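You operate a simulated robot arm through the tools that you are given. There is no shell and no other tool.

Carry out the task below with a simulated robot arm. There is one attempt and no reset: what you move stays moved.

Task
Clamp the height arm at MID and lay the yellow flat bar on its rest.
Fine: loosen the clamp knob to move the arm; tighten it again.

It is judged by the outcome, as a careful person would: the job done as asked, and still so three seconds after it is handed in. It fails if anything else is knocked over, pushed out of place, dropped, spilled or broken.

Robot
A 7-joint arm with a two-finger parallel gripper, fixed in place. Base frame: the origin is on the floor under the middle of its stand, x ahead of it, y to its left, z up. Readings come in m, rad, newtons and seconds.
It reaches about 1.247 m from its shoulder. Its first joint turns from -2.304 to 2.304 rad. Payload 3.91 kg.
The tool frame sits at the grasp point between the pads (the TCP): z along the fingers, y along the line on which they close. The tips reach 0.03 m beyond it. Largest opening 0.11 m; finger width 0.02, thickness 0.01; the body of the gripper, 0.048 by 0.112 m, starts 0.055 m behind the TCP.
Orientation is that of the tool frame in the base frame, as a unit quaternion [w, x, y, z]. With the fingers straight down and closing along the base's y, the tool's x points along the base's -x, its y along +y and its z along -z.

Tools
- The arm moves only by the tool servo_tool. Its argument "commands" is a list that holds one entry, the list of rows, each a list of 7 numbers: the shift along the tool's x, y, z in units of 40 mm (1.0 is 40 mm), then the turn, a rotation vector about the tool's x, y, z in units of 6 degrees (1.0 is 6 degrees), then the finger opening in m, from 0 to 0.11. In form: [[[tx, ty, tz, ax, ay, az, jaw], ...]]. A call has 1 to 20 rows; each row shifts and turns the commanded pose from where the row before left it, along the tool's axes as they then stand. A call with a number of a shift or a turn outside -1 to 1 is refused whole. A row lasts 0.2 s, in which the tool goes at most 0.05 m and 0.15 rad; a call with a longer step from one row to the next is refused whole, and so is a gripper value outside its range. Where a pose cannot be reached the arm comes as near as it can. A force on the tool above 40 N (or 10 N above the force at the start of the call, whichever is more), or a blocked arm, ends the call early, and 0.2 s more pass. Each finger travels about 0.108 m/s and halts on what it meets, pressing with about 33 N; the grip force reading is that of the motor and also rises with nothing between the fingers. The clock runs only during rows and for 0.2 s after the last one: add rows that do not move to give the fingers time. It gives the time, the measured TCP pose, the force on the tool (base axes), the opening and the grip force at its end, in the units of the frame above (readings bear some noise), with the torque about the TCP (base axes, N m) and any sound that the robot's microphone picked up, and new pictures: "show" is both (left out), scene, wrist or none.
- Cameras (640 x 400 px; columns grow to the right, rows downward): "scene" is fixed at [0.041, -0.515, 1.7429]; the picture's right is [0.76, -0.65, 0.00], its down [-0.35, -0.40, -0.85] and it looks along [0.55, 0.64, -0.53] (base axes); focal length 350 px, centre (320, 200). "wrist" rides on the gripper at [0.072, 0.017, -0.103] in the tool frame; the picture's right is [-0.23, 0.97, 0.00], its down [-0.76, -0.18, -0.62] and it looks along [-0.61, -0.14, 0.78] (tool axes); focal length 222 px, centre (320, 200). There is no depth. A picture from a camera that has moved, and an enlarged one, comes with that camera's place and axes in the base frame and with its lens. The place of the scene camera against the robot may be out by one fixed shift of up to 0.025 m in any direction.
- zoom(camera, box): a new picture of the part [left, top, right, bottom] of that camera's present view, enlarged. The clock stands still meanwhile.
- sign_off(): hands the job in; it is judged then, once.

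Nothing tells you positions but the pictures and the camera data. Unless the task says otherwise, let go and move clear before handing in.

The tools are called after "Request:" by a JSON object that holds its "api" and its "payload". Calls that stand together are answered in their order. servo_tool: Moves the arm, as the interface text tells. Its arguments: {"type":"object","properties":{"commands":{"type":"array","items":{"type":"array","items":{"type":"array","items":{"type":"number"}}}},"show":{"type":"string","enum":["both","scene","wrist","none"]}},"required":["commands"]} The other tools are called the same way: zoom (camera, box) takes an enlarged picture of a part of a camera's view; sign_off () hands the job in.

At the start:

```text
time_s: 0.0
eef_pos: [0.5754, 0.2662, 1.376]
orientation: [0.0, 0.0, 1.0, 0.001]
force: [0.1, -0.3, -0.4]
wrist_torque: [0.02, 0.02, 0.03]
opening: 0.1099
gripper_force: 0.0
```

scene: 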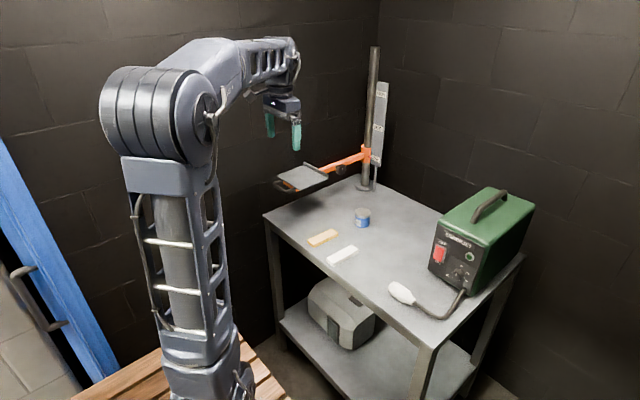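
wrist: 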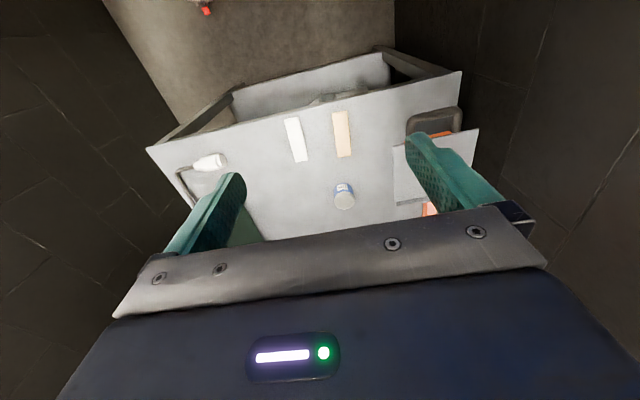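

I see a workbench with a post carrying an orange arm with a tray (rest), a scale next to the post, two flat bars (a yellow and a white), a blue tin and a green box. First I look closer.

Request:
{"api": "zoom", "payload": {"camera": "scene", "box": [260, 120, 420, 220]}}

Request:
{"api": "zoom", "payload": {"camera": "scene", "box": [340, 40, 420, 200]}}

Request:
{"api": "zoom", "payload": {"camera": "scene", "box": [280, 190, 420, 280]}}

Request:
{"api": "zoom", "payload": {"camera": "wrist", "box": [260, 80, 500, 230]}}

```text
4.00 times, centred on (340, 170) of scene
camera zoom: at [0.041, -0.515, 1.7429], right [0.76, -0.65, 0.0], down [-0.35, -0.4, -0.85], along [0.55, 0.64, -0.53], focal length 1399 px, centre (240, 320)
```

zoom: 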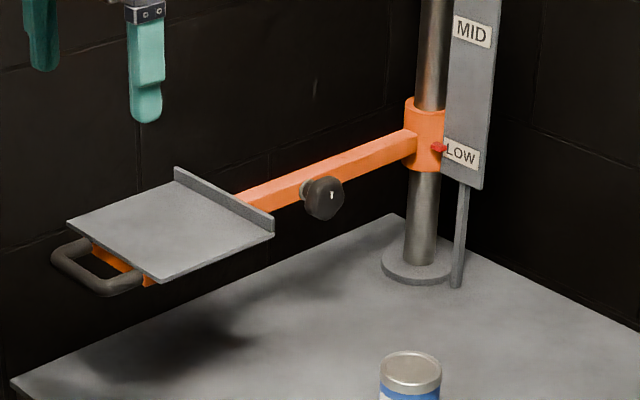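

```text
2.50 times, centred on (380, 120) of scene
camera zoom: at [0.041, -0.515, 1.7429], right [0.76, -0.65, 0.0], down [-0.35, -0.4, -0.85], along [0.55, 0.64, -0.53], focal length 874 px, centre (170, 400)
```

zoom: 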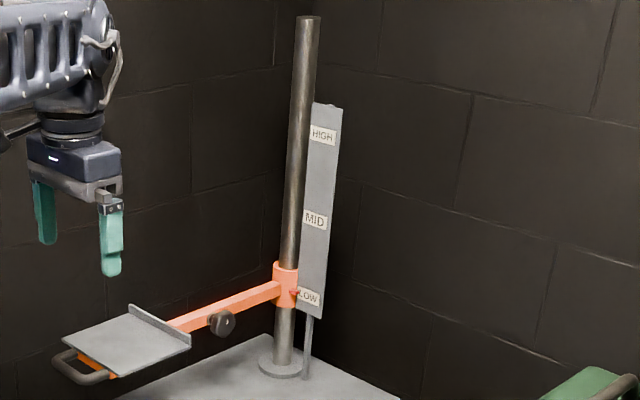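

```text
4.44 times, centred on (350, 235) of scene
camera zoom: at [0.041, -0.515, 1.7429], right [0.76, -0.65, 0.0], down [-0.35, -0.4, -0.85], along [0.55, 0.64, -0.53], focal length 1554 px, centre (187, 44)
```

zoom: 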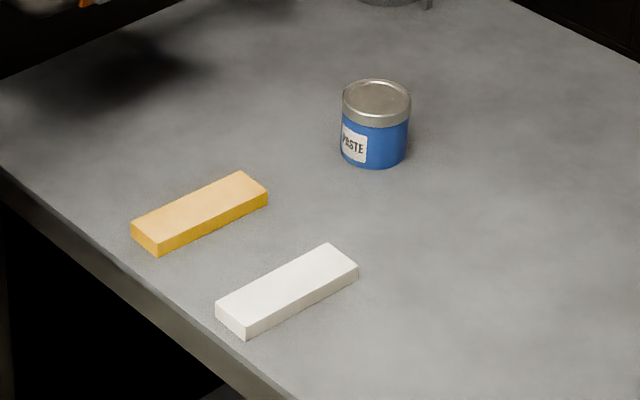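

```text
2.67 times, centred on (380, 155) of wrist
camera zoom: at [0.5037, 0.2812, 1.479], right [0.23, 0.97, 0.0], down [0.76, -0.18, 0.62], along [0.61, -0.14, -0.78], focal length 592 px, centre (160, 320)
```

zoom: 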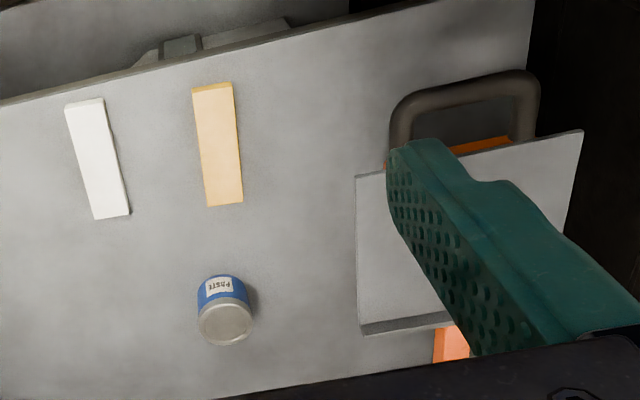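

I take the yellow bar to lie at about (0.745, 0.285, 0.905), lengthwise along x. The tray is at about x 0.69–0.83, y 0.36–0.50, z 1.10, and the clamp knob is near (0.95, 0.41, 1.08), facing -y. I'll turn the gripper to point at +y high above everything, to look at the knob.

Request:
{"api": "servo_tool", "payload": {"commands": [[[-0.6, 0, 0, -1, 0, 0, 0.11], [-0.6, 0, 0, -1, 0, 0, 0.11], [-0.6, 0, 0, -1, 0, 0, 0.11], [-0.6, 0, 0, -1, 0, 0, 0.11], [-0.6, 0, 0, -1, 0, 0, 0.11], [-0.6, 0, 0, -1, 0, 0, 0.11], [-0.6, 0, 0, -1, 0, 0, 0.11], [-0.6, 0, 0, -1, 0, 0, 0.11]]], "show": "both"}}

```text
time_s: 1.8
eef_pos: [0.769, 0.2662, 1.3754]
orientation: [0.001, 0.0, 0.913, 0.407]
force: [-0.6, 0.9, 0.2]
wrist_torque: [-0.04, 0.02, -0.04]
opening: 0.11
gripper_force: 0.1
camera wrist: at [0.6971, 0.1986, 1.4576], right [0.23, 0.65, 0.72], down [0.76, -0.58, 0.28], along [0.61, 0.49, -0.63], focal length 222 px, centre (320, 200)
```

scene: 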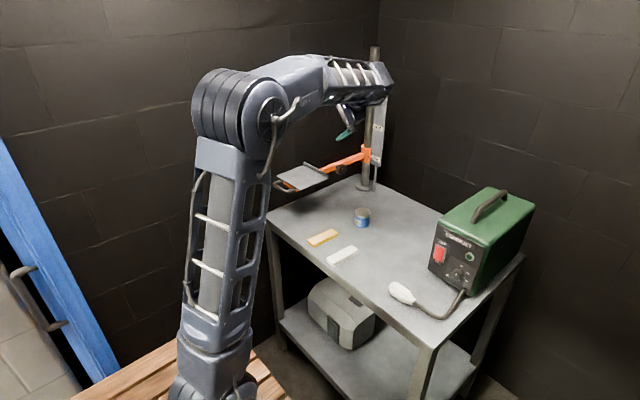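
wrist: 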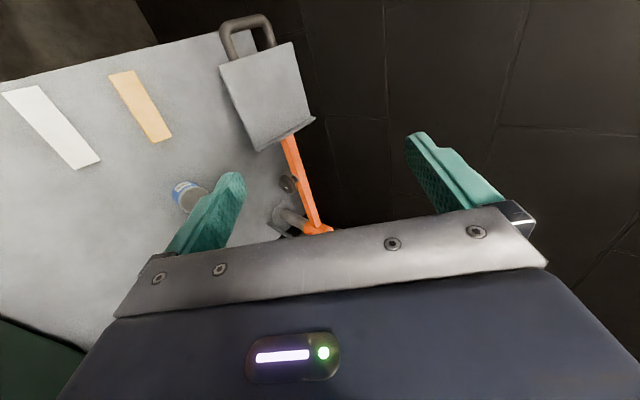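

The wrist camera now sees the tray, arm and knob from above, so I zoom in to measure them.

Request:
{"api": "zoom", "payload": {"camera": "wrist", "box": [200, 0, 360, 250]}}

Request:
{"api": "zoom", "payload": {"camera": "wrist", "box": [250, 120, 346, 240]}}

```text
1.60 times, centred on (280, 125) of wrist
camera zoom: at [0.6971, 0.1986, 1.4576], right [0.23, 0.65, 0.72], down [0.76, -0.58, 0.28], along [0.61, 0.49, -0.63], focal length 355 px, centre (384, 320)
```

zoom: 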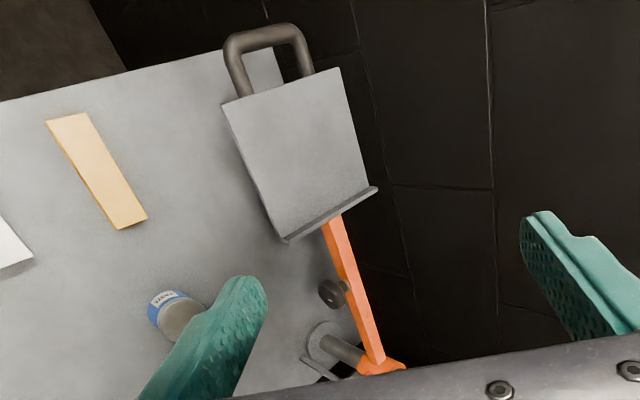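

```text
3.33 times, centred on (298, 180) of wrist
camera zoom: at [0.6971, 0.1986, 1.4576], right [0.23, 0.65, 0.72], down [0.76, -0.58, 0.28], along [0.61, 0.49, -0.63], focal length 740 px, centre (393, 267)
```

zoom: 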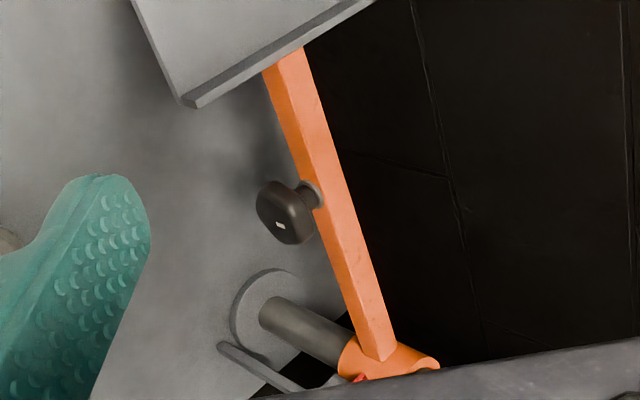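

The orange bar runs along x at y≈0.45, and the knob face is at about (0.958, 0.413, 1.078) facing -y. I finish the turn, moving above and in front of the knob at a safe height.

Request:
{"api": "servo_tool", "payload": {"commands": [[[-0.67, 0, 0, -1, 0, 0, 0.11], [-0.67, 0, 0, -1, 0, 0, 0.11], [-0.67, 0, 0, -1, 0, 0, 0.11], [-0.67, 0, 0, -1, 0, 0, 0.11], [-0.67, 0, 0, -1, 0, 0, 0.11], [-0.67, 0, 0, -1, 0, 0, 0.11], [-0.67, 0, 0, -1, 0, 0, 0.11], [0, -1, -0.5, 0, 0, 0, 0.11], [0, -1, -0.5, 0, 0, 0, 0.11], [0, -1, 0, 0, 0, 0, 0.11], [0, 0, 0, 0, 0, 0, 0.11]]], "show": "both"}}

```text
time_s: 4.2
eef_pos: [0.9558, 0.2232, 1.2565]
orientation: [0.001, 0.0, 0.707, 0.707]
force: [-0.6, -0.8, 0.0]
wrist_torque: [0.02, -0.01, -0.04]
opening: 0.1098
gripper_force: 0.1
camera wrist: at [0.8836, 0.1175, 1.2736], right [0.23, 0.0, 0.97], down [0.76, -0.62, -0.18], along [0.61, 0.78, -0.14], focal length 222 px, centre (320, 200)
```

scene: 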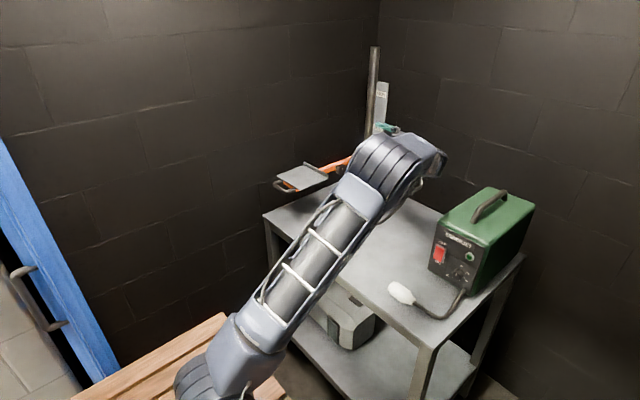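
wrist: 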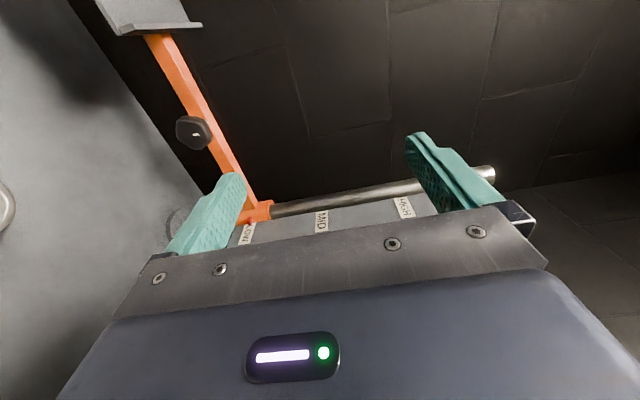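

The gripper now points along +y. The knob with a white mark on its face is in view, as are the LOW/MID/HIGH labels with the red pointer, so I zoom to locate the knob precisely.

Request:
{"api": "zoom", "payload": {"camera": "wrist", "box": [150, 80, 278, 160]}}

Request:
{"api": "zoom", "payload": {"camera": "wrist", "box": [200, 150, 440, 300]}}

Request:
{"api": "zoom", "payload": {"camera": "scene", "box": [260, 80, 480, 220]}}

```text
5.00 times, centred on (214, 120) of wrist
camera zoom: at [0.8836, 0.1175, 1.2736], right [0.23, 0.0, 0.97], down [0.76, -0.62, -0.18], along [0.61, 0.78, -0.14], focal length 1111 px, centre (850, 600)
```

zoom: 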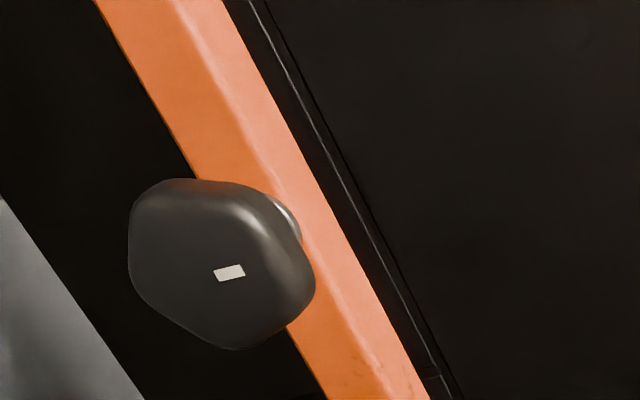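

```text
2.67 times, centred on (320, 225) of wrist
camera zoom: at [0.8836, 0.1175, 1.2736], right [0.23, 0.0, 0.97], down [0.76, -0.62, -0.18], along [0.61, 0.78, -0.14], focal length 592 px, centre (320, 133)
```

zoom: 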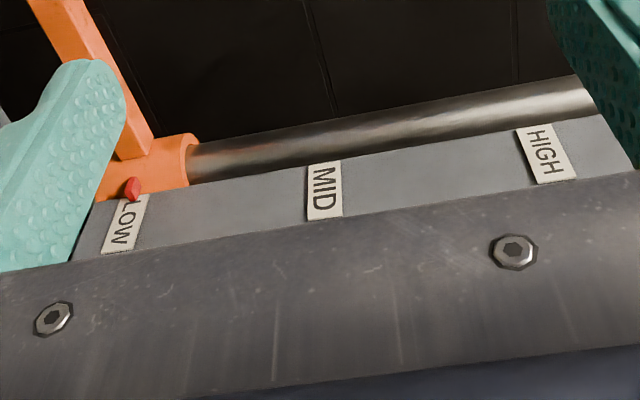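

```text
2.86 times, centred on (370, 150) of scene
camera zoom: at [0.041, -0.515, 1.7429], right [0.76, -0.65, 0.0], down [-0.35, -0.4, -0.85], along [0.55, 0.64, -0.53], focal length 999 px, centre (177, 343)
```

zoom: 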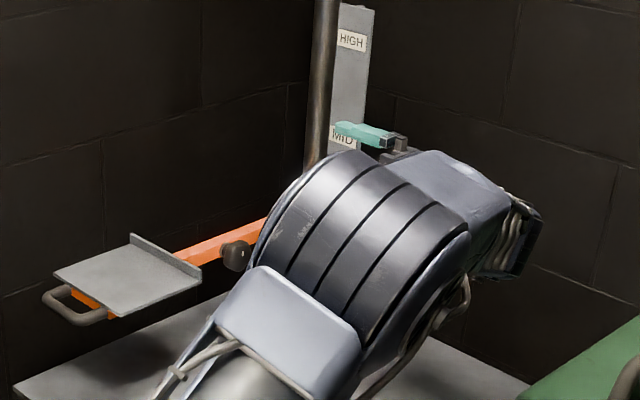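

The knob is about 45–50 mm across and faces -y. The pointer is at z≈1.073, and the MID label is about 0.145 m higher. I roll the hand +90° in free air so there is room for a long loosening turn.

Request:
{"api": "servo_tool", "payload": {"commands": [[[0, 0, 0, 0, 0, 1, 0.11], [0, 0, 0, 0, 0, 1, 0.11], [0, 0, 0, 0, 0, 1, 0.11], [0, 0, 0, 0, 0, 1, 0.11], [0, 0, 0, 0, 0, 1, 0.11], [0, 0, 0, 0, 0, 1, 0.11], [0, 0, 0, 0, 0, 1, 0.11], [0, 0, 0, 0, 0, 1, 0.11], [0, 0, 0, 0, 0, 1, 0.11], [0, 0, 0, 0, 0, 1, 0.11], [0, 0, 0, 0, 0, 1, 0.11], [0, 0, 0, 0, 0, 1, 0.11], [0, 0, 0, 0, 0, 1, 0.11], [0, 0, 0, 0, 0, 1, 0.11], [0, 0, 0, 0, 0, 1, 0.11], [0, 0, 0, 0, 0, 0, 0.11]]], "show": "both"}}

```text
time_s: 7.6
eef_pos: [0.9544, 0.2259, 1.2545]
orientation: [-0.5, 0.5, 0.5, 0.5]
force: [-0.3, -0.3, -0.4]
wrist_torque: [0.0, 0.01, -0.01]
opening: 0.1099
gripper_force: 0.0
camera wrist: at [0.9722, 0.1203, 1.328], right [0.97, 0.0, -0.23], down [-0.18, -0.62, -0.76], along [-0.14, 0.78, -0.61], focal length 222 px, centre (320, 200)
```

scene: 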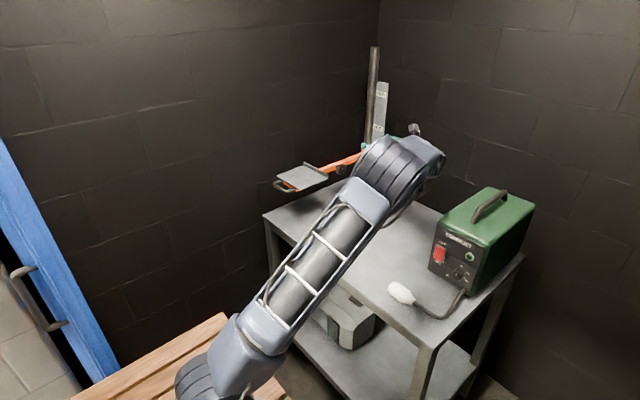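
wrist: 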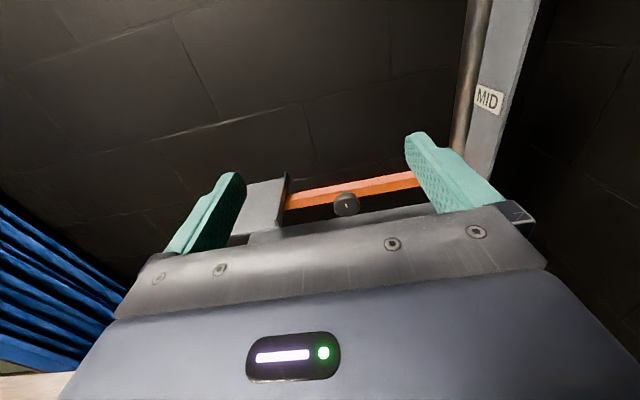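

The roll succeeded and the hand now has its camera on top. I check the knob and scale from here.

Request:
{"api": "zoom", "payload": {"camera": "wrist", "box": [310, 170, 390, 220]}}

Request:
{"api": "zoom", "payload": {"camera": "wrist", "box": [220, 60, 540, 260]}}

```text
8.00 times, centred on (350, 195) of wrist
camera zoom: at [0.9722, 0.1203, 1.328], right [0.97, 0.0, -0.23], down [-0.18, -0.62, -0.76], along [-0.14, 0.78, -0.61], focal length 1777 px, centre (80, 240)
```

zoom: 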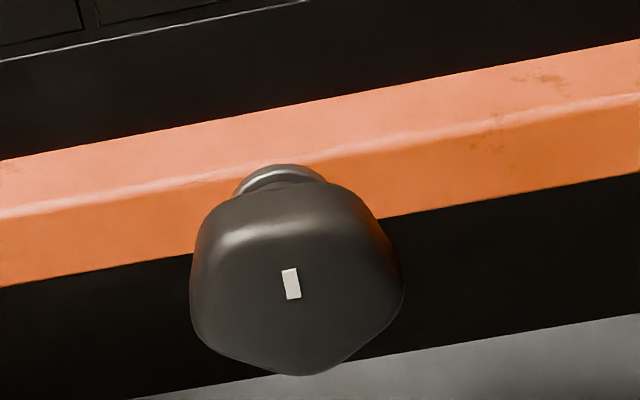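

```text
2.00 times, centred on (380, 160) of wrist
camera zoom: at [0.9722, 0.1203, 1.328], right [0.97, 0.0, -0.23], down [-0.18, -0.62, -0.76], along [-0.14, 0.78, -0.61], focal length 444 px, centre (200, 280)
```

zoom: 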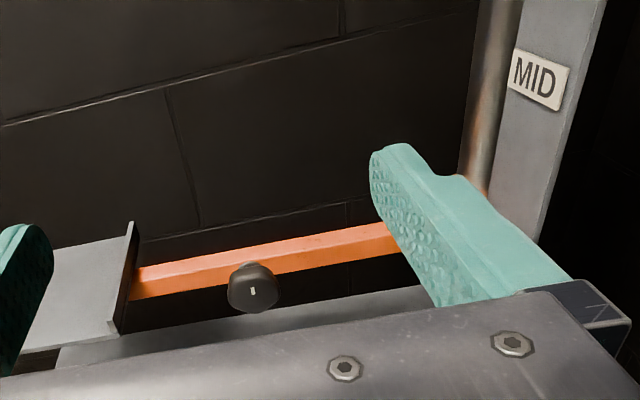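

The knob centre is at about x 0.961, z 1.076, with its face at y 0.408 and the orange bar's front at y≈0.443. I descend to a standoff in front of the knob.

Request:
{"api": "servo_tool", "payload": {"commands": [[[-0.9, 0.03, 0.35, 0, 0, 0, 0.11], [-0.9, 0.03, 0.35, 0, 0, 0, 0.11], [-0.9, 0.03, 0.35, 0, 0, 0, 0.11], [-0.9, 0.03, 0.35, 0, 0, 0, 0.11], [-0.9, 0.03, 0.35, 0, 0, 0, 0.11], [0, 0, 0, 0, 0, 0, 0.11]]], "show": "both"}}

```text
time_s: 9.0
eef_pos: [0.9607, 0.2984, 1.0767]
orientation: [0.5, -0.5, -0.5, -0.5]
force: [-0.2, 0.3, 0.7]
wrist_torque: [0.03, -0.01, 0.01]
opening: 0.1099
gripper_force: 0.1
camera wrist: at [0.9782, 0.1922, 1.1492], right [0.97, 0.0, -0.23], down [-0.18, -0.62, -0.76], along [-0.14, 0.78, -0.61], focal length 222 px, centre (320, 200)
```

scene: 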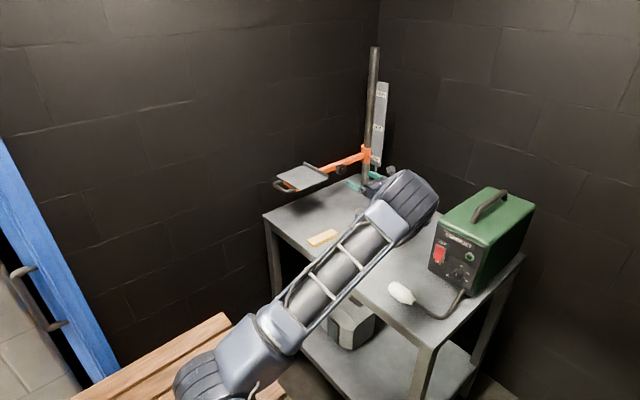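
wrist: 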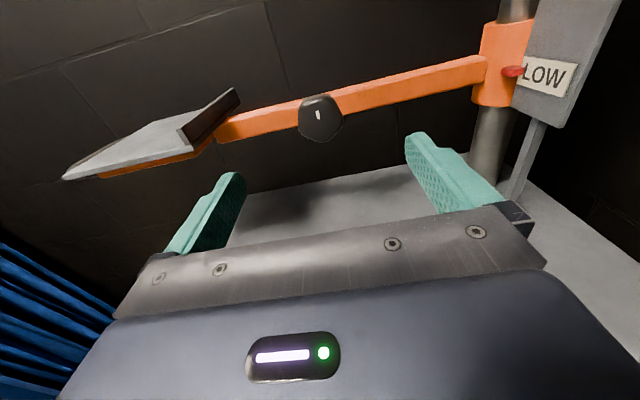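

The gripper is level with the knob, tips about 80 mm from it. A closer look checks the alignment before moving in.

Request:
{"api": "zoom", "payload": {"camera": "wrist", "box": [270, 80, 398, 160]}}

Request:
{"api": "zoom", "payload": {"camera": "wrist", "box": [460, 20, 604, 110]}}

Request:
{"api": "zoom", "payload": {"camera": "scene", "box": [260, 120, 500, 270]}}

```text
5.00 times, centred on (334, 120) of wrist
camera zoom: at [0.9782, 0.1922, 1.1492], right [0.97, 0.0, -0.23], down [-0.18, -0.62, -0.76], along [-0.14, 0.78, -0.61], focal length 1111 px, centre (250, 600)
```

zoom: 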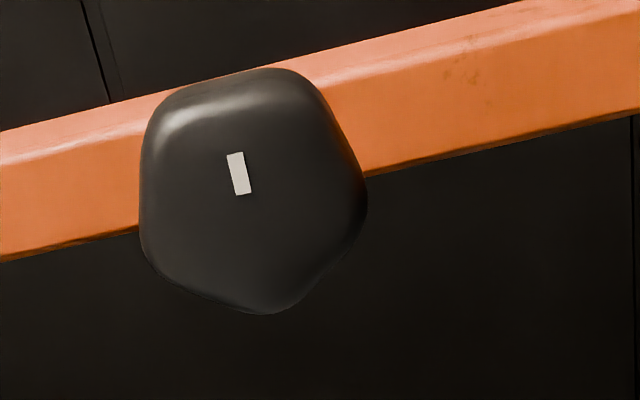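

```text
4.44 times, centred on (532, 65) of wrist
camera zoom: at [0.9782, 0.1922, 1.1492], right [0.97, 0.0, -0.23], down [-0.18, -0.62, -0.76], along [-0.14, 0.78, -0.61], focal length 987 px, centre (-622, 800)
```

zoom: 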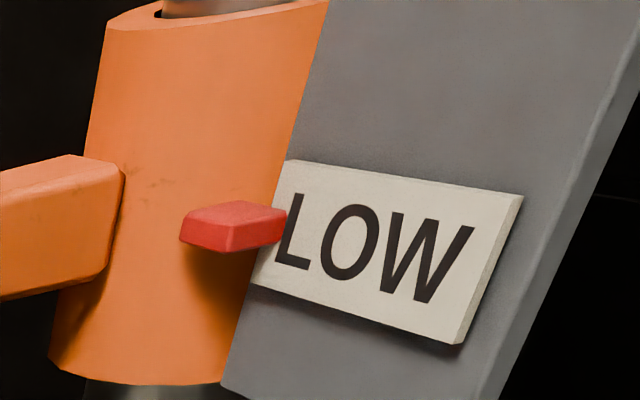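

```text
2.67 times, centred on (380, 195) of scene
camera zoom: at [0.041, -0.515, 1.7429], right [0.76, -0.65, 0.0], down [-0.35, -0.4, -0.85], along [0.55, 0.64, -0.53], focal length 933 px, centre (160, 213)
```

zoom: 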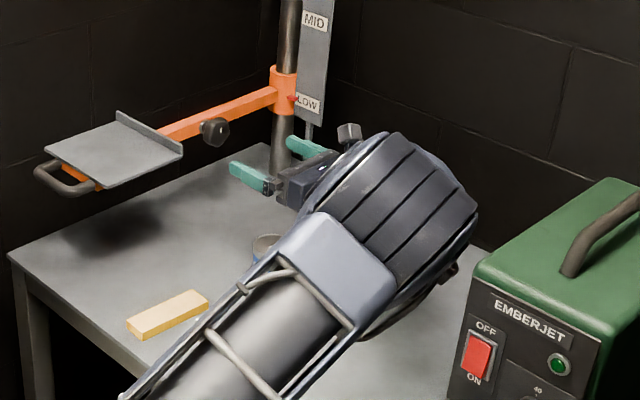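

The knob is a five-sided grip centred at (0.961, 0.408, 1.076), and the TCP is aligned with it. I move in so the tips stop short of the orange bar, then close on the knob.

Request:
{"api": "servo_tool", "payload": {"commands": [[[0, 0, 0.66, 0, 0, 0, 0.11], [0, 0, 0.66, 0, 0, 0, 0.11], [0, 0, 0.66, 0, 0, 0, 0.11], [0, 0, 0.66, 0, 0, 0, 0.11], [0, 0, 0, 0, 0, 0, 0.11]]], "show": "wrist"}}

```text
time_s: 10.2
eef_pos: [0.9607, 0.402, 1.0759]
orientation: [-0.5, 0.5, 0.5, 0.5]
force: [-0.4, 0.4, 0.1]
wrist_torque: [0.01, -0.02, 0.0]
opening: 0.1098
gripper_force: 0.1
camera wrist: at [0.9787, 0.2975, 1.1479], right [0.97, 0.0, -0.23], down [-0.18, -0.62, -0.76], along [-0.14, 0.78, -0.61], focal length 222 px, centre (320, 200)
```

wrist: 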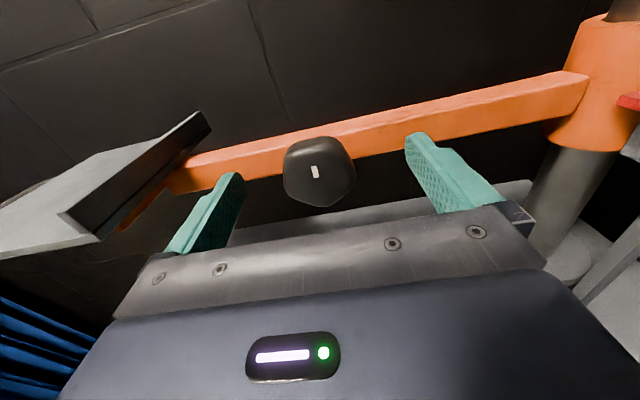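

Alignment is good, with the knob midway between the fingers. I close the gripper on it.

Request:
{"api": "servo_tool", "payload": {"commands": [[[0, 0, 0, 0, 0, 0, 0.06], [0, 0, 0, 0, 0, 0, 0.03], [0, 0, 0, 0, 0, 0, 0.03], [0, 0, 0, 0, 0, 0, 0.03]]], "show": "wrist"}}

```text
time_s: 11.2
eef_pos: [0.9614, 0.4017, 1.0752]
orientation: [-0.5, 0.5, 0.5, 0.5]
force: [-13.0, -4.4, -1.8]
wrist_torque: [-0.07, 0.01, 0.5]
opening: 0.0456
gripper_force: 44.6
camera wrist: at [0.978, 0.2975, 1.1479], right [0.97, 0.0, -0.23], down [-0.18, -0.62, -0.76], along [-0.14, 0.78, -0.61], focal length 222 px, centre (320, 200)
```

wrist: 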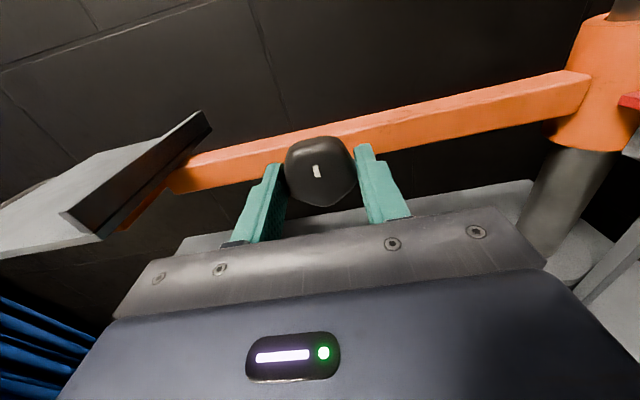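

The knob is gripped (opening 45.6 mm). I begin loosening, turning counter-clockwise as seen from the knob's face, i.e. negative about tool z.

Request:
{"api": "servo_tool", "payload": {"commands": [[[0, -0.03, 0, 0, 0, -0.5, 0.03], [0, 0, 0, 0, 0, -0.8, 0.03], [0, 0, 0, 0, 0, -0.8, 0.03], [0, 0, 0, 0, 0, -0.8, 0.03], [0, 0, 0, 0, 0, -0.8, 0.03]]], "show": "wrist"}}

```text
time_s: 12.4
eef_pos: [0.9616, 0.4026, 1.075]
orientation: [-0.393, 0.393, 0.588, 0.588]
force: [11.7, 19.4, 5.3]
wrist_torque: [1.03, 0.03, 0.21]
opening: 0.0452
gripper_force: 44.9
camera wrist: at [0.949, 0.2974, 1.1488], right [0.99, 0.0, 0.16], down [0.12, -0.62, -0.77], along [0.1, 0.78, -0.62], focal length 222 px, centre (320, 200)
```

wrist: 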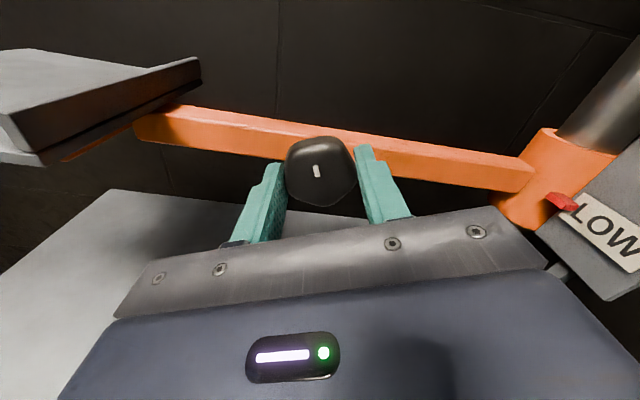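

The knob turns with the gripper (the mark stays fixed in the hand view). I ease the side forces slightly and keep loosening.

Request:
{"api": "servo_tool", "payload": {"commands": [[[0, 0.01, 0.02, 0, 0, -0.8, 0.03], [0, 0, 0.01, 0, 0, -0.8, 0.03], [0, 0, 0, 0, 0, -0.8, 0.03], [0, 0, 0, 0, 0, -0.8, 0.03], [0, 0, 0, 0, 0, -0.8, 0.03]]], "show": "wrist"}}

```text
time_s: 13.6
eef_pos: [0.9609, 0.403, 1.0747]
orientation: [-0.264, 0.264, 0.656, 0.656]
force: [-8.2, -3.6, 6.3]
wrist_torque: [0.14, 0.04, 0.1]
opening: 0.045
gripper_force: 44.6
camera wrist: at [0.9203, 0.2974, 1.1378], right [0.84, 0.0, 0.55], down [0.43, -0.62, -0.65], along [0.34, 0.78, -0.52], focal length 222 px, centre (320, 200)
```

wrist: 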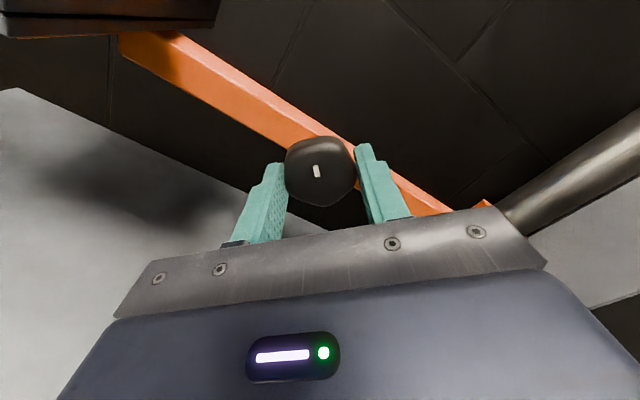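

About 46° so far with little resistance. I carry on turning.

Request:
{"api": "servo_tool", "payload": {"commands": [[[0, 0, 0, 0, 0, -0.8, 0.03], [0, 0, 0, 0, 0, -0.8, 0.03], [0, 0, 0, 0, 0, -0.8, 0.03], [0, 0, 0, 0, 0, -0.8, 0.03], [0, 0, 0, 0, 0, -0.8, 0.03], [0, 0, 0, 0, 0, -0.8, 0.03], [0, 0, 0, 0, 0, -0.8, 0.03], [0, 0, 0, 0, 0, -0.8, 0.03]]], "show": "both"}}

```text
time_s: 15.4
eef_pos: [0.9602, 0.4023, 1.0758]
orientation: [-0.033, 0.032, 0.706, 0.706]
force: [-16.6, -6.0, -6.0]
wrist_torque: [-0.37, -0.01, -0.02]
opening: 0.0453
gripper_force: 45.1
camera wrist: at [0.8904, 0.2974, 1.0995], right [0.32, 0.0, 0.95], down [0.74, -0.62, -0.25], along [0.59, 0.78, -0.2], focal length 222 px, centre (320, 200)
```

scene: 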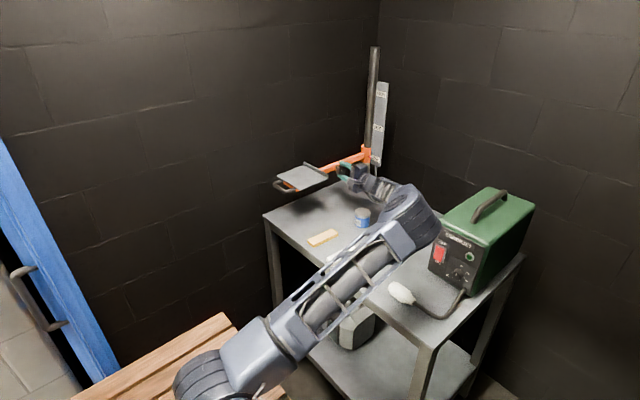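
wrist: 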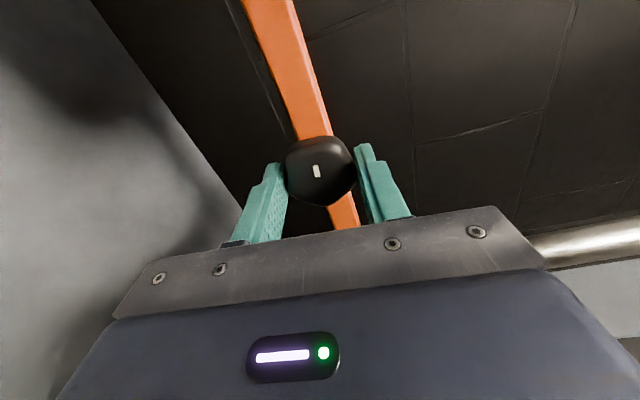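

Turned about 84° with no stop. I test gently whether the arm is already free with a 2 mm upward nudge.

Request:
{"api": "servo_tool", "payload": {"commands": [[[0, 0.05, 0, 0, 0, 0, 0.03], [0, 0, 0, 0, 0, 0, 0.03]]], "show": "none"}}

Request:
{"api": "zoom", "payload": {"camera": "scene", "box": [340, 160, 500, 260]}}

```text
time_s: 16.0
eef_pos: [0.9605, 0.4041, 1.078]
orientation: [-0.034, 0.033, 0.707, 0.706]
force: [-30.5, -22.3, -5.5]
wrist_torque: [-0.43, -0.03, 1.03]
opening: 0.0454
gripper_force: 45.3
```

```text
4.00 times, centred on (420, 210) of scene
camera zoom: at [0.041, -0.515, 1.7429], right [0.76, -0.65, 0.0], down [-0.35, -0.4, -0.85], along [0.55, 0.64, -0.53], focal length 1399 px, centre (-80, 160)
```

zoom: 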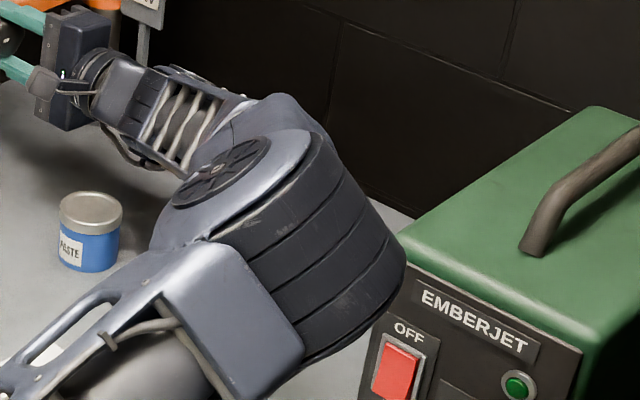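

The tool rose 2 mm without extra vertical force, so the arm may already be loose. I nudge up a little more and check the pointer and tray in the scene view.

Request:
{"api": "servo_tool", "payload": {"commands": [[[0, 0.1, 0, 0, 0, 0, 0.03], [0, 0.1, 0, 0, 0, 0, 0.03], [0, 0, 0, 0, 0, 0, 0.03]]], "show": "both"}}

Request:
{"api": "zoom", "payload": {"camera": "scene", "box": [260, 120, 420, 220]}}

```text
time_s: 16.8
eef_pos: [0.9606, 0.4016, 1.0873]
orientation: [-0.033, 0.032, 0.706, 0.706]
force: [-37.1, -24.5, -4.2]
wrist_torque: [-0.25, -0.02, 0.84]
opening: 0.0456
gripper_force: 44.7
camera wrist: at [0.8905, 0.2974, 1.111], right [0.32, 0.0, 0.95], down [0.74, -0.62, -0.25], along [0.59, 0.78, -0.2], focal length 222 px, centre (320, 200)
```

scene: 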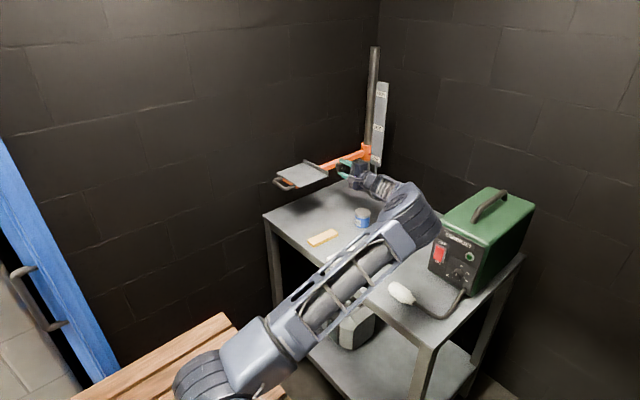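
wrist: 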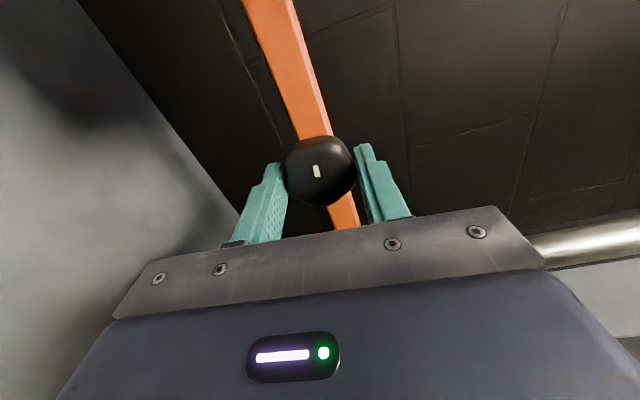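

```text
4.00 times, centred on (340, 170) of scene
camera zoom: at [0.041, -0.515, 1.7429], right [0.76, -0.65, 0.0], down [-0.35, -0.4, -0.85], along [0.55, 0.64, -0.53], focal length 1399 px, centre (240, 320)
```

zoom: 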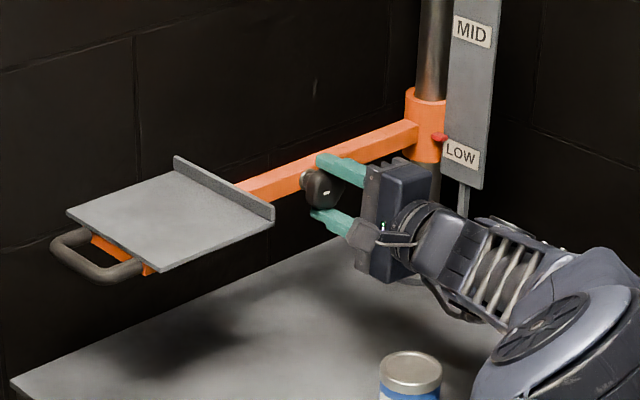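

The arm is loose: the pointer and tray rose with the knob. Before lifting further I relieve the side load by shifting about 1 mm to -x and -y.

Request:
{"api": "servo_tool", "payload": {"commands": [[[0.03, 0, -0.02, 0, 0, 0, 0.03], [0, 0, 0, 0, 0, 0, 0.03]]], "show": "none"}}

```text
time_s: 17.4
eef_pos: [0.9603, 0.4033, 1.0872]
orientation: [-0.033, 0.034, 0.706, 0.707]
force: [-6.2, 4.4, 1.4]
wrist_torque: [0.18, 0.0, -0.37]
opening: 0.0451
gripper_force: 45.1
```

Side load is relieved. I now lift the arm by about 0.1 m.

Request:
{"api": "servo_tool", "payload": {"commands": [[[0, 0.3, 0, 0, 0, 0, 0.03], [0, 0.3, 0, 0, 0, 0, 0.03], [0, 0.3, 0, 0, 0, 0, 0.03], [0, 0.3, 0, 0, 0, 0, 0.03], [0, 0, 0, 0, 0, 0, 0.03]]], "show": "scene"}}

```text
time_s: 18.4
eef_pos: [0.9609, 0.4023, 1.1298]
orientation: [-0.037, 0.031, 0.706, 0.706]
force: [-7.1, -5.2, 7.2]
wrist_torque: [0.19, 0.02, 0.83]
opening: 0.0455
gripper_force: 45.0
stopped in row 4: the force on the tool passed its limit at 44 N (the readings are from after the stop); the commanded pose is now the measured one
```

scene: 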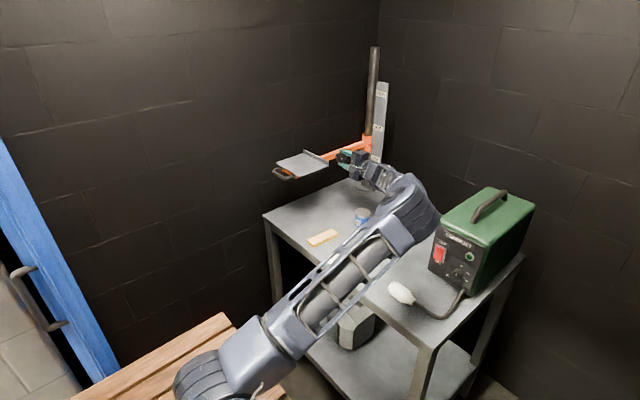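

The arm is up by about 54 mm; the call stopped on a transient side force. I continue in smaller steps.

Request:
{"api": "servo_tool", "payload": {"commands": [[[0, 0.15, 0, 0, 0, 0, 0.03], [0, 0.2, 0, 0, 0, 0, 0.03], [0, 0.2, 0, 0, 0, 0, 0.03], [0, 0.2, 0, 0, 0, 0, 0.03], [0, 0, 0, 0, 0, 0, 0.03]]], "show": "none"}}

```text
time_s: 19.1
eef_pos: [0.9603, 0.4033, 1.146]
orientation: [-0.036, 0.03, 0.707, 0.706]
force: [-11.2, -10.8, 6.0]
wrist_torque: [-0.47, 0.02, 0.72]
opening: 0.0455
gripper_force: 45.0
stopped in row 3: the force on the tool passed its limit at 43 N (the readings are from after the stop); the commanded pose is now the measured one
```

Request:
{"api": "servo_tool", "payload": {"commands": [[[0, 0.1, 0, 0, 0, 0, 0.03], [0, 0.15, 0, 0, 0, 0, 0.03], [0, 0, 0, 0, 0, 0, 0.03]]], "show": "none"}}

```text
time_s: 19.7
eef_pos: [0.9614, 0.4042, 1.1534]
orientation: [-0.037, 0.03, 0.706, 0.706]
force: [-13.3, -10.5, 4.5]
wrist_torque: [-0.32, 0.03, 0.54]
opening: 0.0457
gripper_force: 44.9
stopped in row 2: the force on the tool passed its limit at 42 N (the readings are from after the stop); the commanded pose is now the measured one
```

The cause is clear: the tool's y axis is tilted 5° from vertical, so each lift also pushed +x. I correct the direction so the motion is truly vertical.

Request:
{"api": "servo_tool", "payload": {"commands": [[[0.03, 0.1, -0.01, 0, 0, 0, 0.03], [0.019, 0.2, 0, 0, 0, 0, 0.03], [0.019, 0.2, 0, 0, 0, 0, 0.03], [0, 0, 0, 0, 0, 0, 0.03]]], "show": "none"}}

```text
time_s: 20.7
eef_pos: [0.9607, 0.4033, 1.174]
orientation: [-0.037, 0.031, 0.707, 0.705]
force: [4.5, 0.7, -2.3]
wrist_torque: [-0.37, 0.03, -0.63]
opening: 0.0454
gripper_force: 44.7
```

That is smooth. The arm is now about 98 mm up, so I lift 30 mm more and look at the pointer.

Request:
{"api": "servo_tool", "payload": {"commands": [[[0.019, 0.2, 0, 0, 0, 0, 0.03], [0.024, 0.25, 0, 0, 0, 0, 0.03], [0.024, 0.25, 0, 0, 0, 0, 0.03], [0, 0, 0, 0, 0, 0, 0.03]]], "show": "both"}}

Request:
{"api": "zoom", "payload": {"camera": "scene", "box": [340, 100, 404, 180]}}

```text
time_s: 21.7
eef_pos: [0.9612, 0.4035, 1.2009]
orientation: [-0.037, 0.03, 0.707, 0.706]
force: [9.1, -2.9, -3.2]
wrist_torque: [-0.31, 0.0, 0.02]
opening: 0.0453
gripper_force: 45.3
camera wrist: at [0.892, 0.2972, 1.2247], right [0.32, 0.0, 0.95], down [0.75, -0.62, -0.25], along [0.58, 0.79, -0.2], focal length 222 px, centre (320, 200)
```

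scene: 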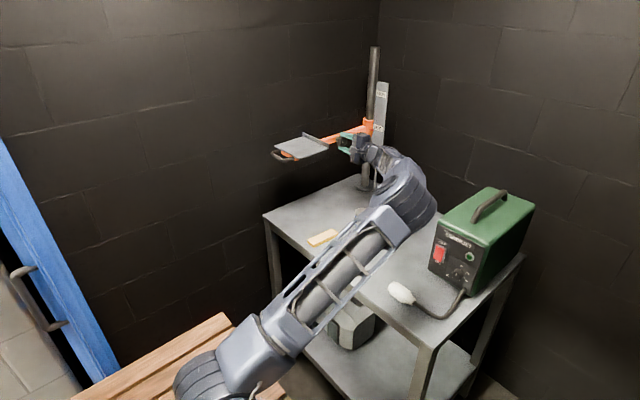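
wrist: 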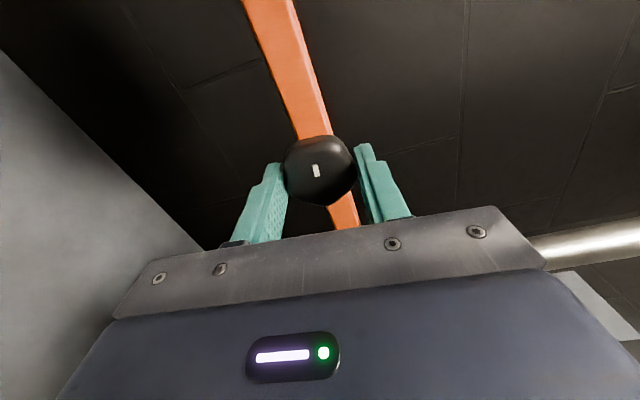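

```text
5.00 times, centred on (372, 140) of scene
camera zoom: at [0.041, -0.515, 1.7429], right [0.76, -0.65, 0.0], down [-0.35, -0.4, -0.85], along [0.55, 0.64, -0.53], focal length 1749 px, centre (60, 500)
```

zoom: 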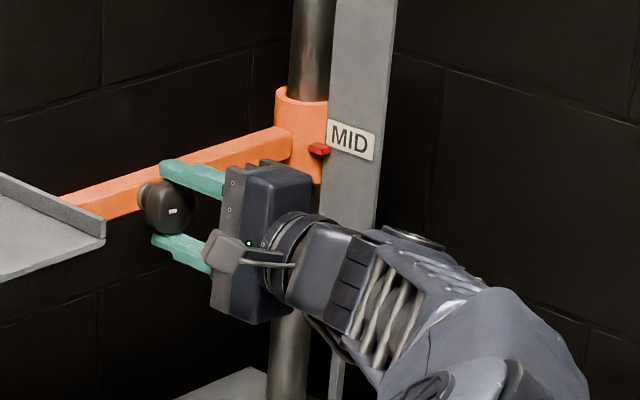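

The pointer sits just below the MID label's height; compared with how it lined up at LOW it needs about 17 mm more. I lift that much and compare again.

Request:
{"api": "servo_tool", "payload": {"commands": [[[0.025, 0.2, 0, 0, 0, 0, 0.03], [0.019, 0.21, 0, 0, 0, 0, 0.03], [0, 0, 0, 0, 0, 0, 0.03], [0, 0, 0, 0, 0, 0, 0.03]]], "show": "none"}}

Request:
{"api": "zoom", "payload": {"camera": "scene", "box": [352, 113, 392, 138]}}

Request:
{"api": "zoom", "payload": {"camera": "scene", "box": [340, 100, 404, 180]}}

```text
time_s: 22.7
eef_pos: [0.9597, 0.4035, 1.2166]
orientation: [-0.037, 0.03, 0.707, 0.705]
force: [8.8, -10.9, -4.1]
wrist_torque: [-0.38, 0.01, 0.16]
opening: 0.0455
gripper_force: 44.9
```

```text
16.00 times, centred on (372, 126) of scene
camera zoom: at [0.041, -0.515, 1.7429], right [0.76, -0.65, 0.0], down [-0.35, -0.4, -0.85], along [0.55, 0.64, -0.53], focal length 5596 px, centre (-512, 1392)
```

zoom: 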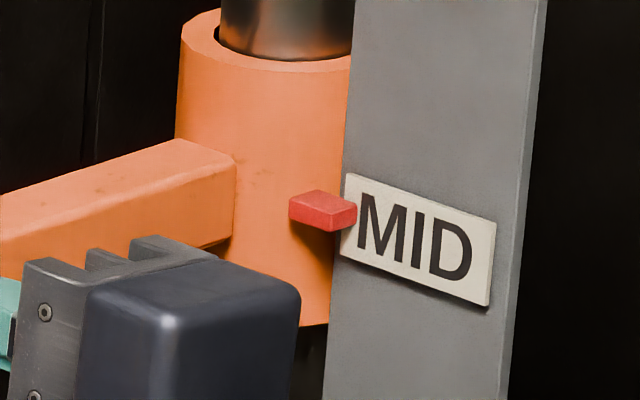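

```text
5.00 times, centred on (372, 140) of scene
camera zoom: at [0.041, -0.515, 1.7429], right [0.76, -0.65, 0.0], down [-0.35, -0.4, -0.85], along [0.55, 0.64, -0.53], focal length 1749 px, centre (60, 500)
```

zoom: 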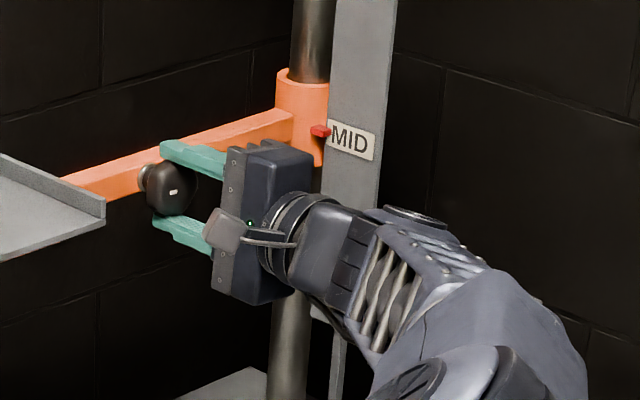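

The pointer is now level with the middle of the MID label. I tighten the knob by turning it back clockwise (positive about tool z).

Request:
{"api": "servo_tool", "payload": {"commands": [[[0, 0, 0, 0, 0, 0.6, 0.03], [0, 0, 0, 0, 0, 0.8, 0.03], [0, 0, 0, 0, 0, 0.8, 0.03], [0, 0, 0, 0, 0, 0.8, 0.03], [0, 0, 0, 0, 0, 0.8, 0.03], [0, 0, 0, 0, 0, 0, 0.03]]], "show": "none"}}

```text
time_s: 24.1
eef_pos: [0.9607, 0.4031, 1.2161]
orientation: [-0.175, 0.17, 0.687, 0.685]
force: [9.4, -7.7, -3.7]
wrist_torque: [0.07, 0.03, -0.19]
opening: 0.0455
gripper_force: 44.9
```

Request:
{"api": "servo_tool", "payload": {"commands": [[[0, 0, 0, 0, 0, 0.8, 0.03], [0, 0, 0, 0, 0, 0.8, 0.03], [0, 0, 0, 0, 0, 0.8, 0.03], [0, 0, 0, 0, 0, 0.8, 0.03], [0, 0, 0, 0, 0, 0.8, 0.03], [0, 0, 0, 0, 0, 0, 0.03]]], "show": "none"}}

Request:
{"api": "zoom", "payload": {"camera": "scene", "box": [352, 113, 392, 138]}}

```text
time_s: 25.5
eef_pos: [0.9606, 0.4039, 1.217]
orientation: [-0.315, 0.308, 0.637, 0.632]
force: [0.2, -9.1, -5.5]
wrist_torque: [0.24, 0.0, -0.34]
opening: 0.0457
gripper_force: 45.3
```

```text
16.00 times, centred on (372, 126) of scene
camera zoom: at [0.041, -0.515, 1.7429], right [0.76, -0.65, 0.0], down [-0.35, -0.4, -0.85], along [0.55, 0.64, -0.53], focal length 5596 px, centre (-512, 1392)
```

zoom: 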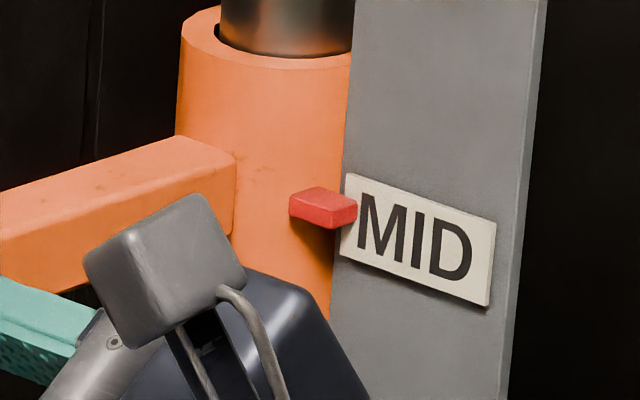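

The pointer is steady at MID. I continue tightening.

Request:
{"api": "servo_tool", "payload": {"commands": [[[0, 0, 0, 0, 0, 0.8, 0.03], [0, 0, 0, 0, 0, 0.8, 0.03], [0, 0, 0, 0, 0, 0.8, 0.03], [0, 0, 0, 0, 0, 0.8, 0.03], [0, 0, 0, 0, 0, 0.8, 0.03], [0, 0, 0, 0, 0, 0, 0.03]]], "show": "none"}}

```text
time_s: 26.9
eef_pos: [0.9618, 0.4027, 1.2174]
orientation: [-0.439, 0.435, 0.558, 0.554]
force: [8.3, 6.9, 0.8]
wrist_torque: [0.32, 0.02, -0.99]
opening: 0.0452
gripper_force: 44.6
```

Request:
{"api": "servo_tool", "payload": {"commands": [[[0, 0, 0, 0, 0, 0.8, 0.03], [0, 0, 0, 0, 0, 0.8, 0.03], [0, 0, 0, 0, 0, 0.7, 0.03], [0, 0, 0, 0, 0, 0, 0.03]]], "show": "wrist"}}

Request:
{"api": "zoom", "payload": {"camera": "scene", "box": [352, 113, 392, 138]}}

```text
time_s: 27.9
eef_pos: [0.9605, 0.4037, 1.2183]
orientation: [-0.503, 0.498, 0.503, 0.497]
force: [2.6, -0.4, 5.3]
wrist_torque: [0.1, -0.06, -0.23]
opening: 0.0455
gripper_force: 44.8
camera wrist: at [0.9792, 0.2981, 1.2902], right [0.97, 0.01, -0.23], down [-0.17, -0.63, -0.76], along [-0.15, 0.78, -0.61], focal length 222 px, centre (320, 200)
```

wrist: 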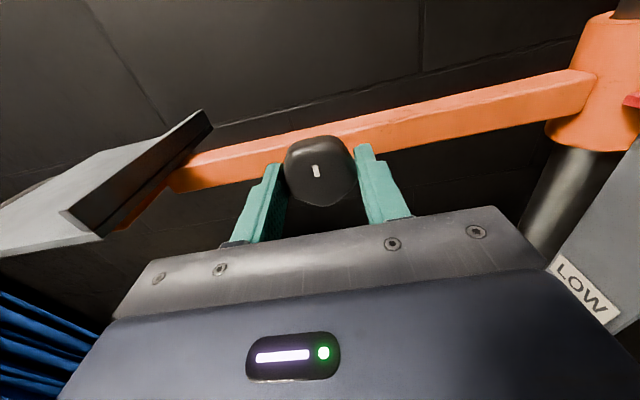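

```text
16.00 times, centred on (372, 126) of scene
camera zoom: at [0.041, -0.515, 1.7429], right [0.76, -0.65, 0.0], down [-0.35, -0.4, -0.85], along [0.55, 0.64, -0.53], focal length 5596 px, centre (-512, 1392)
```

zoom: 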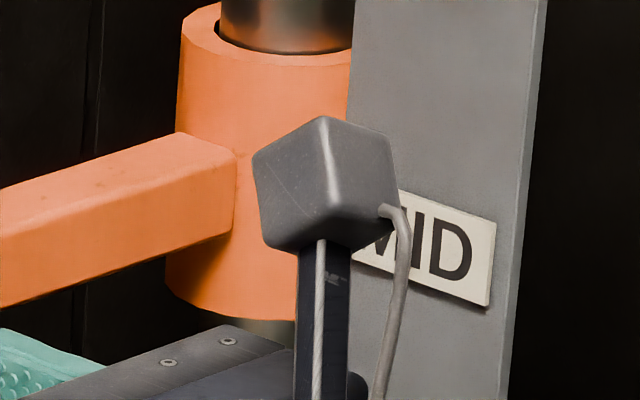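

The knob is back at its original angle. I check tightness by turning a little further and watching the torque.

Request:
{"api": "servo_tool", "payload": {"commands": [[[0, 0, 0, 0, 0, 0.5, 0.03], [0, 0, 0, 0, 0, 0.5, 0.03], [0, 0, 0, 0, 0, 0, 0.03]]], "show": "wrist"}}

```text
time_s: 28.7
eef_pos: [0.959, 0.4038, 1.2141]
orientation: [0.528, -0.524, -0.476, -0.469]
force: [-22.5, -13.9, -12.4]
wrist_torque: [-0.18, -1.02, -0.31]
opening: 0.0457
gripper_force: 45.4
camera wrist: at [0.9865, 0.2984, 1.2865], right [0.94, 0.01, -0.33], down [-0.25, -0.63, -0.74], along [-0.21, 0.78, -0.59], focal length 222 px, centre (320, 200)
```

wrist: 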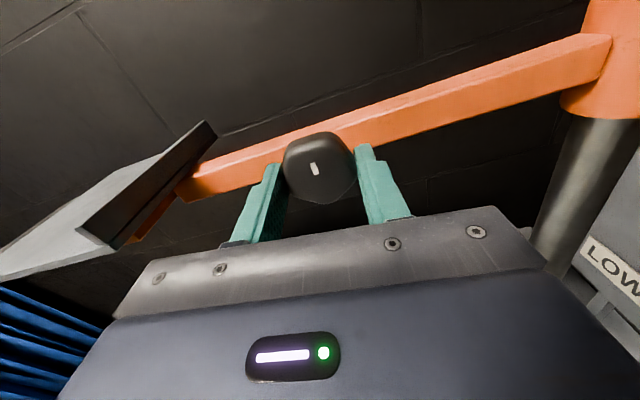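

Torque jumped to about 1 N·m and the knob stopped turning, so it is at its tight stop. I release it and back straight out.

Request:
{"api": "servo_tool", "payload": {"commands": [[[0, 0, 0, 0, 0, 0, 0.06], [0, 0, 0, 0, 0, 0, 0.11], [0, 0, 0, 0, 0, 0, 0.11], [0, 0, 0, 0, 0, 0, 0.11]]], "show": "wrist"}}

```text
time_s: 29.7
eef_pos: [0.9603, 0.4047, 1.2166]
orientation: [0.527, -0.524, -0.475, -0.47]
force: [0.3, 0.6, -0.4]
wrist_torque: [0.02, 0.01, 0.0]
opening: 0.1099
gripper_force: 0.0
camera wrist: at [0.9872, 0.2984, 1.2874], right [0.94, 0.01, -0.33], down [-0.25, -0.63, -0.74], along [-0.21, 0.78, -0.59], focal length 222 px, centre (320, 200)
```

wrist: 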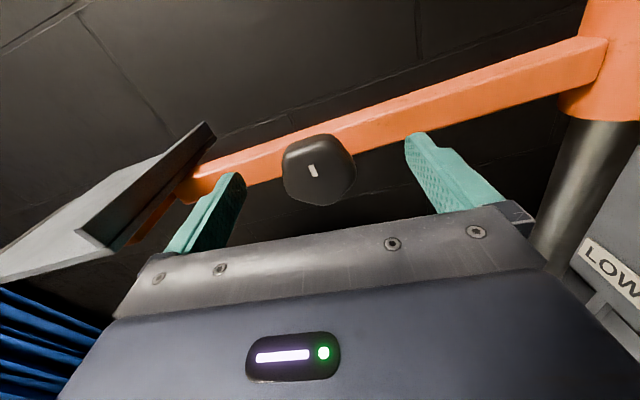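

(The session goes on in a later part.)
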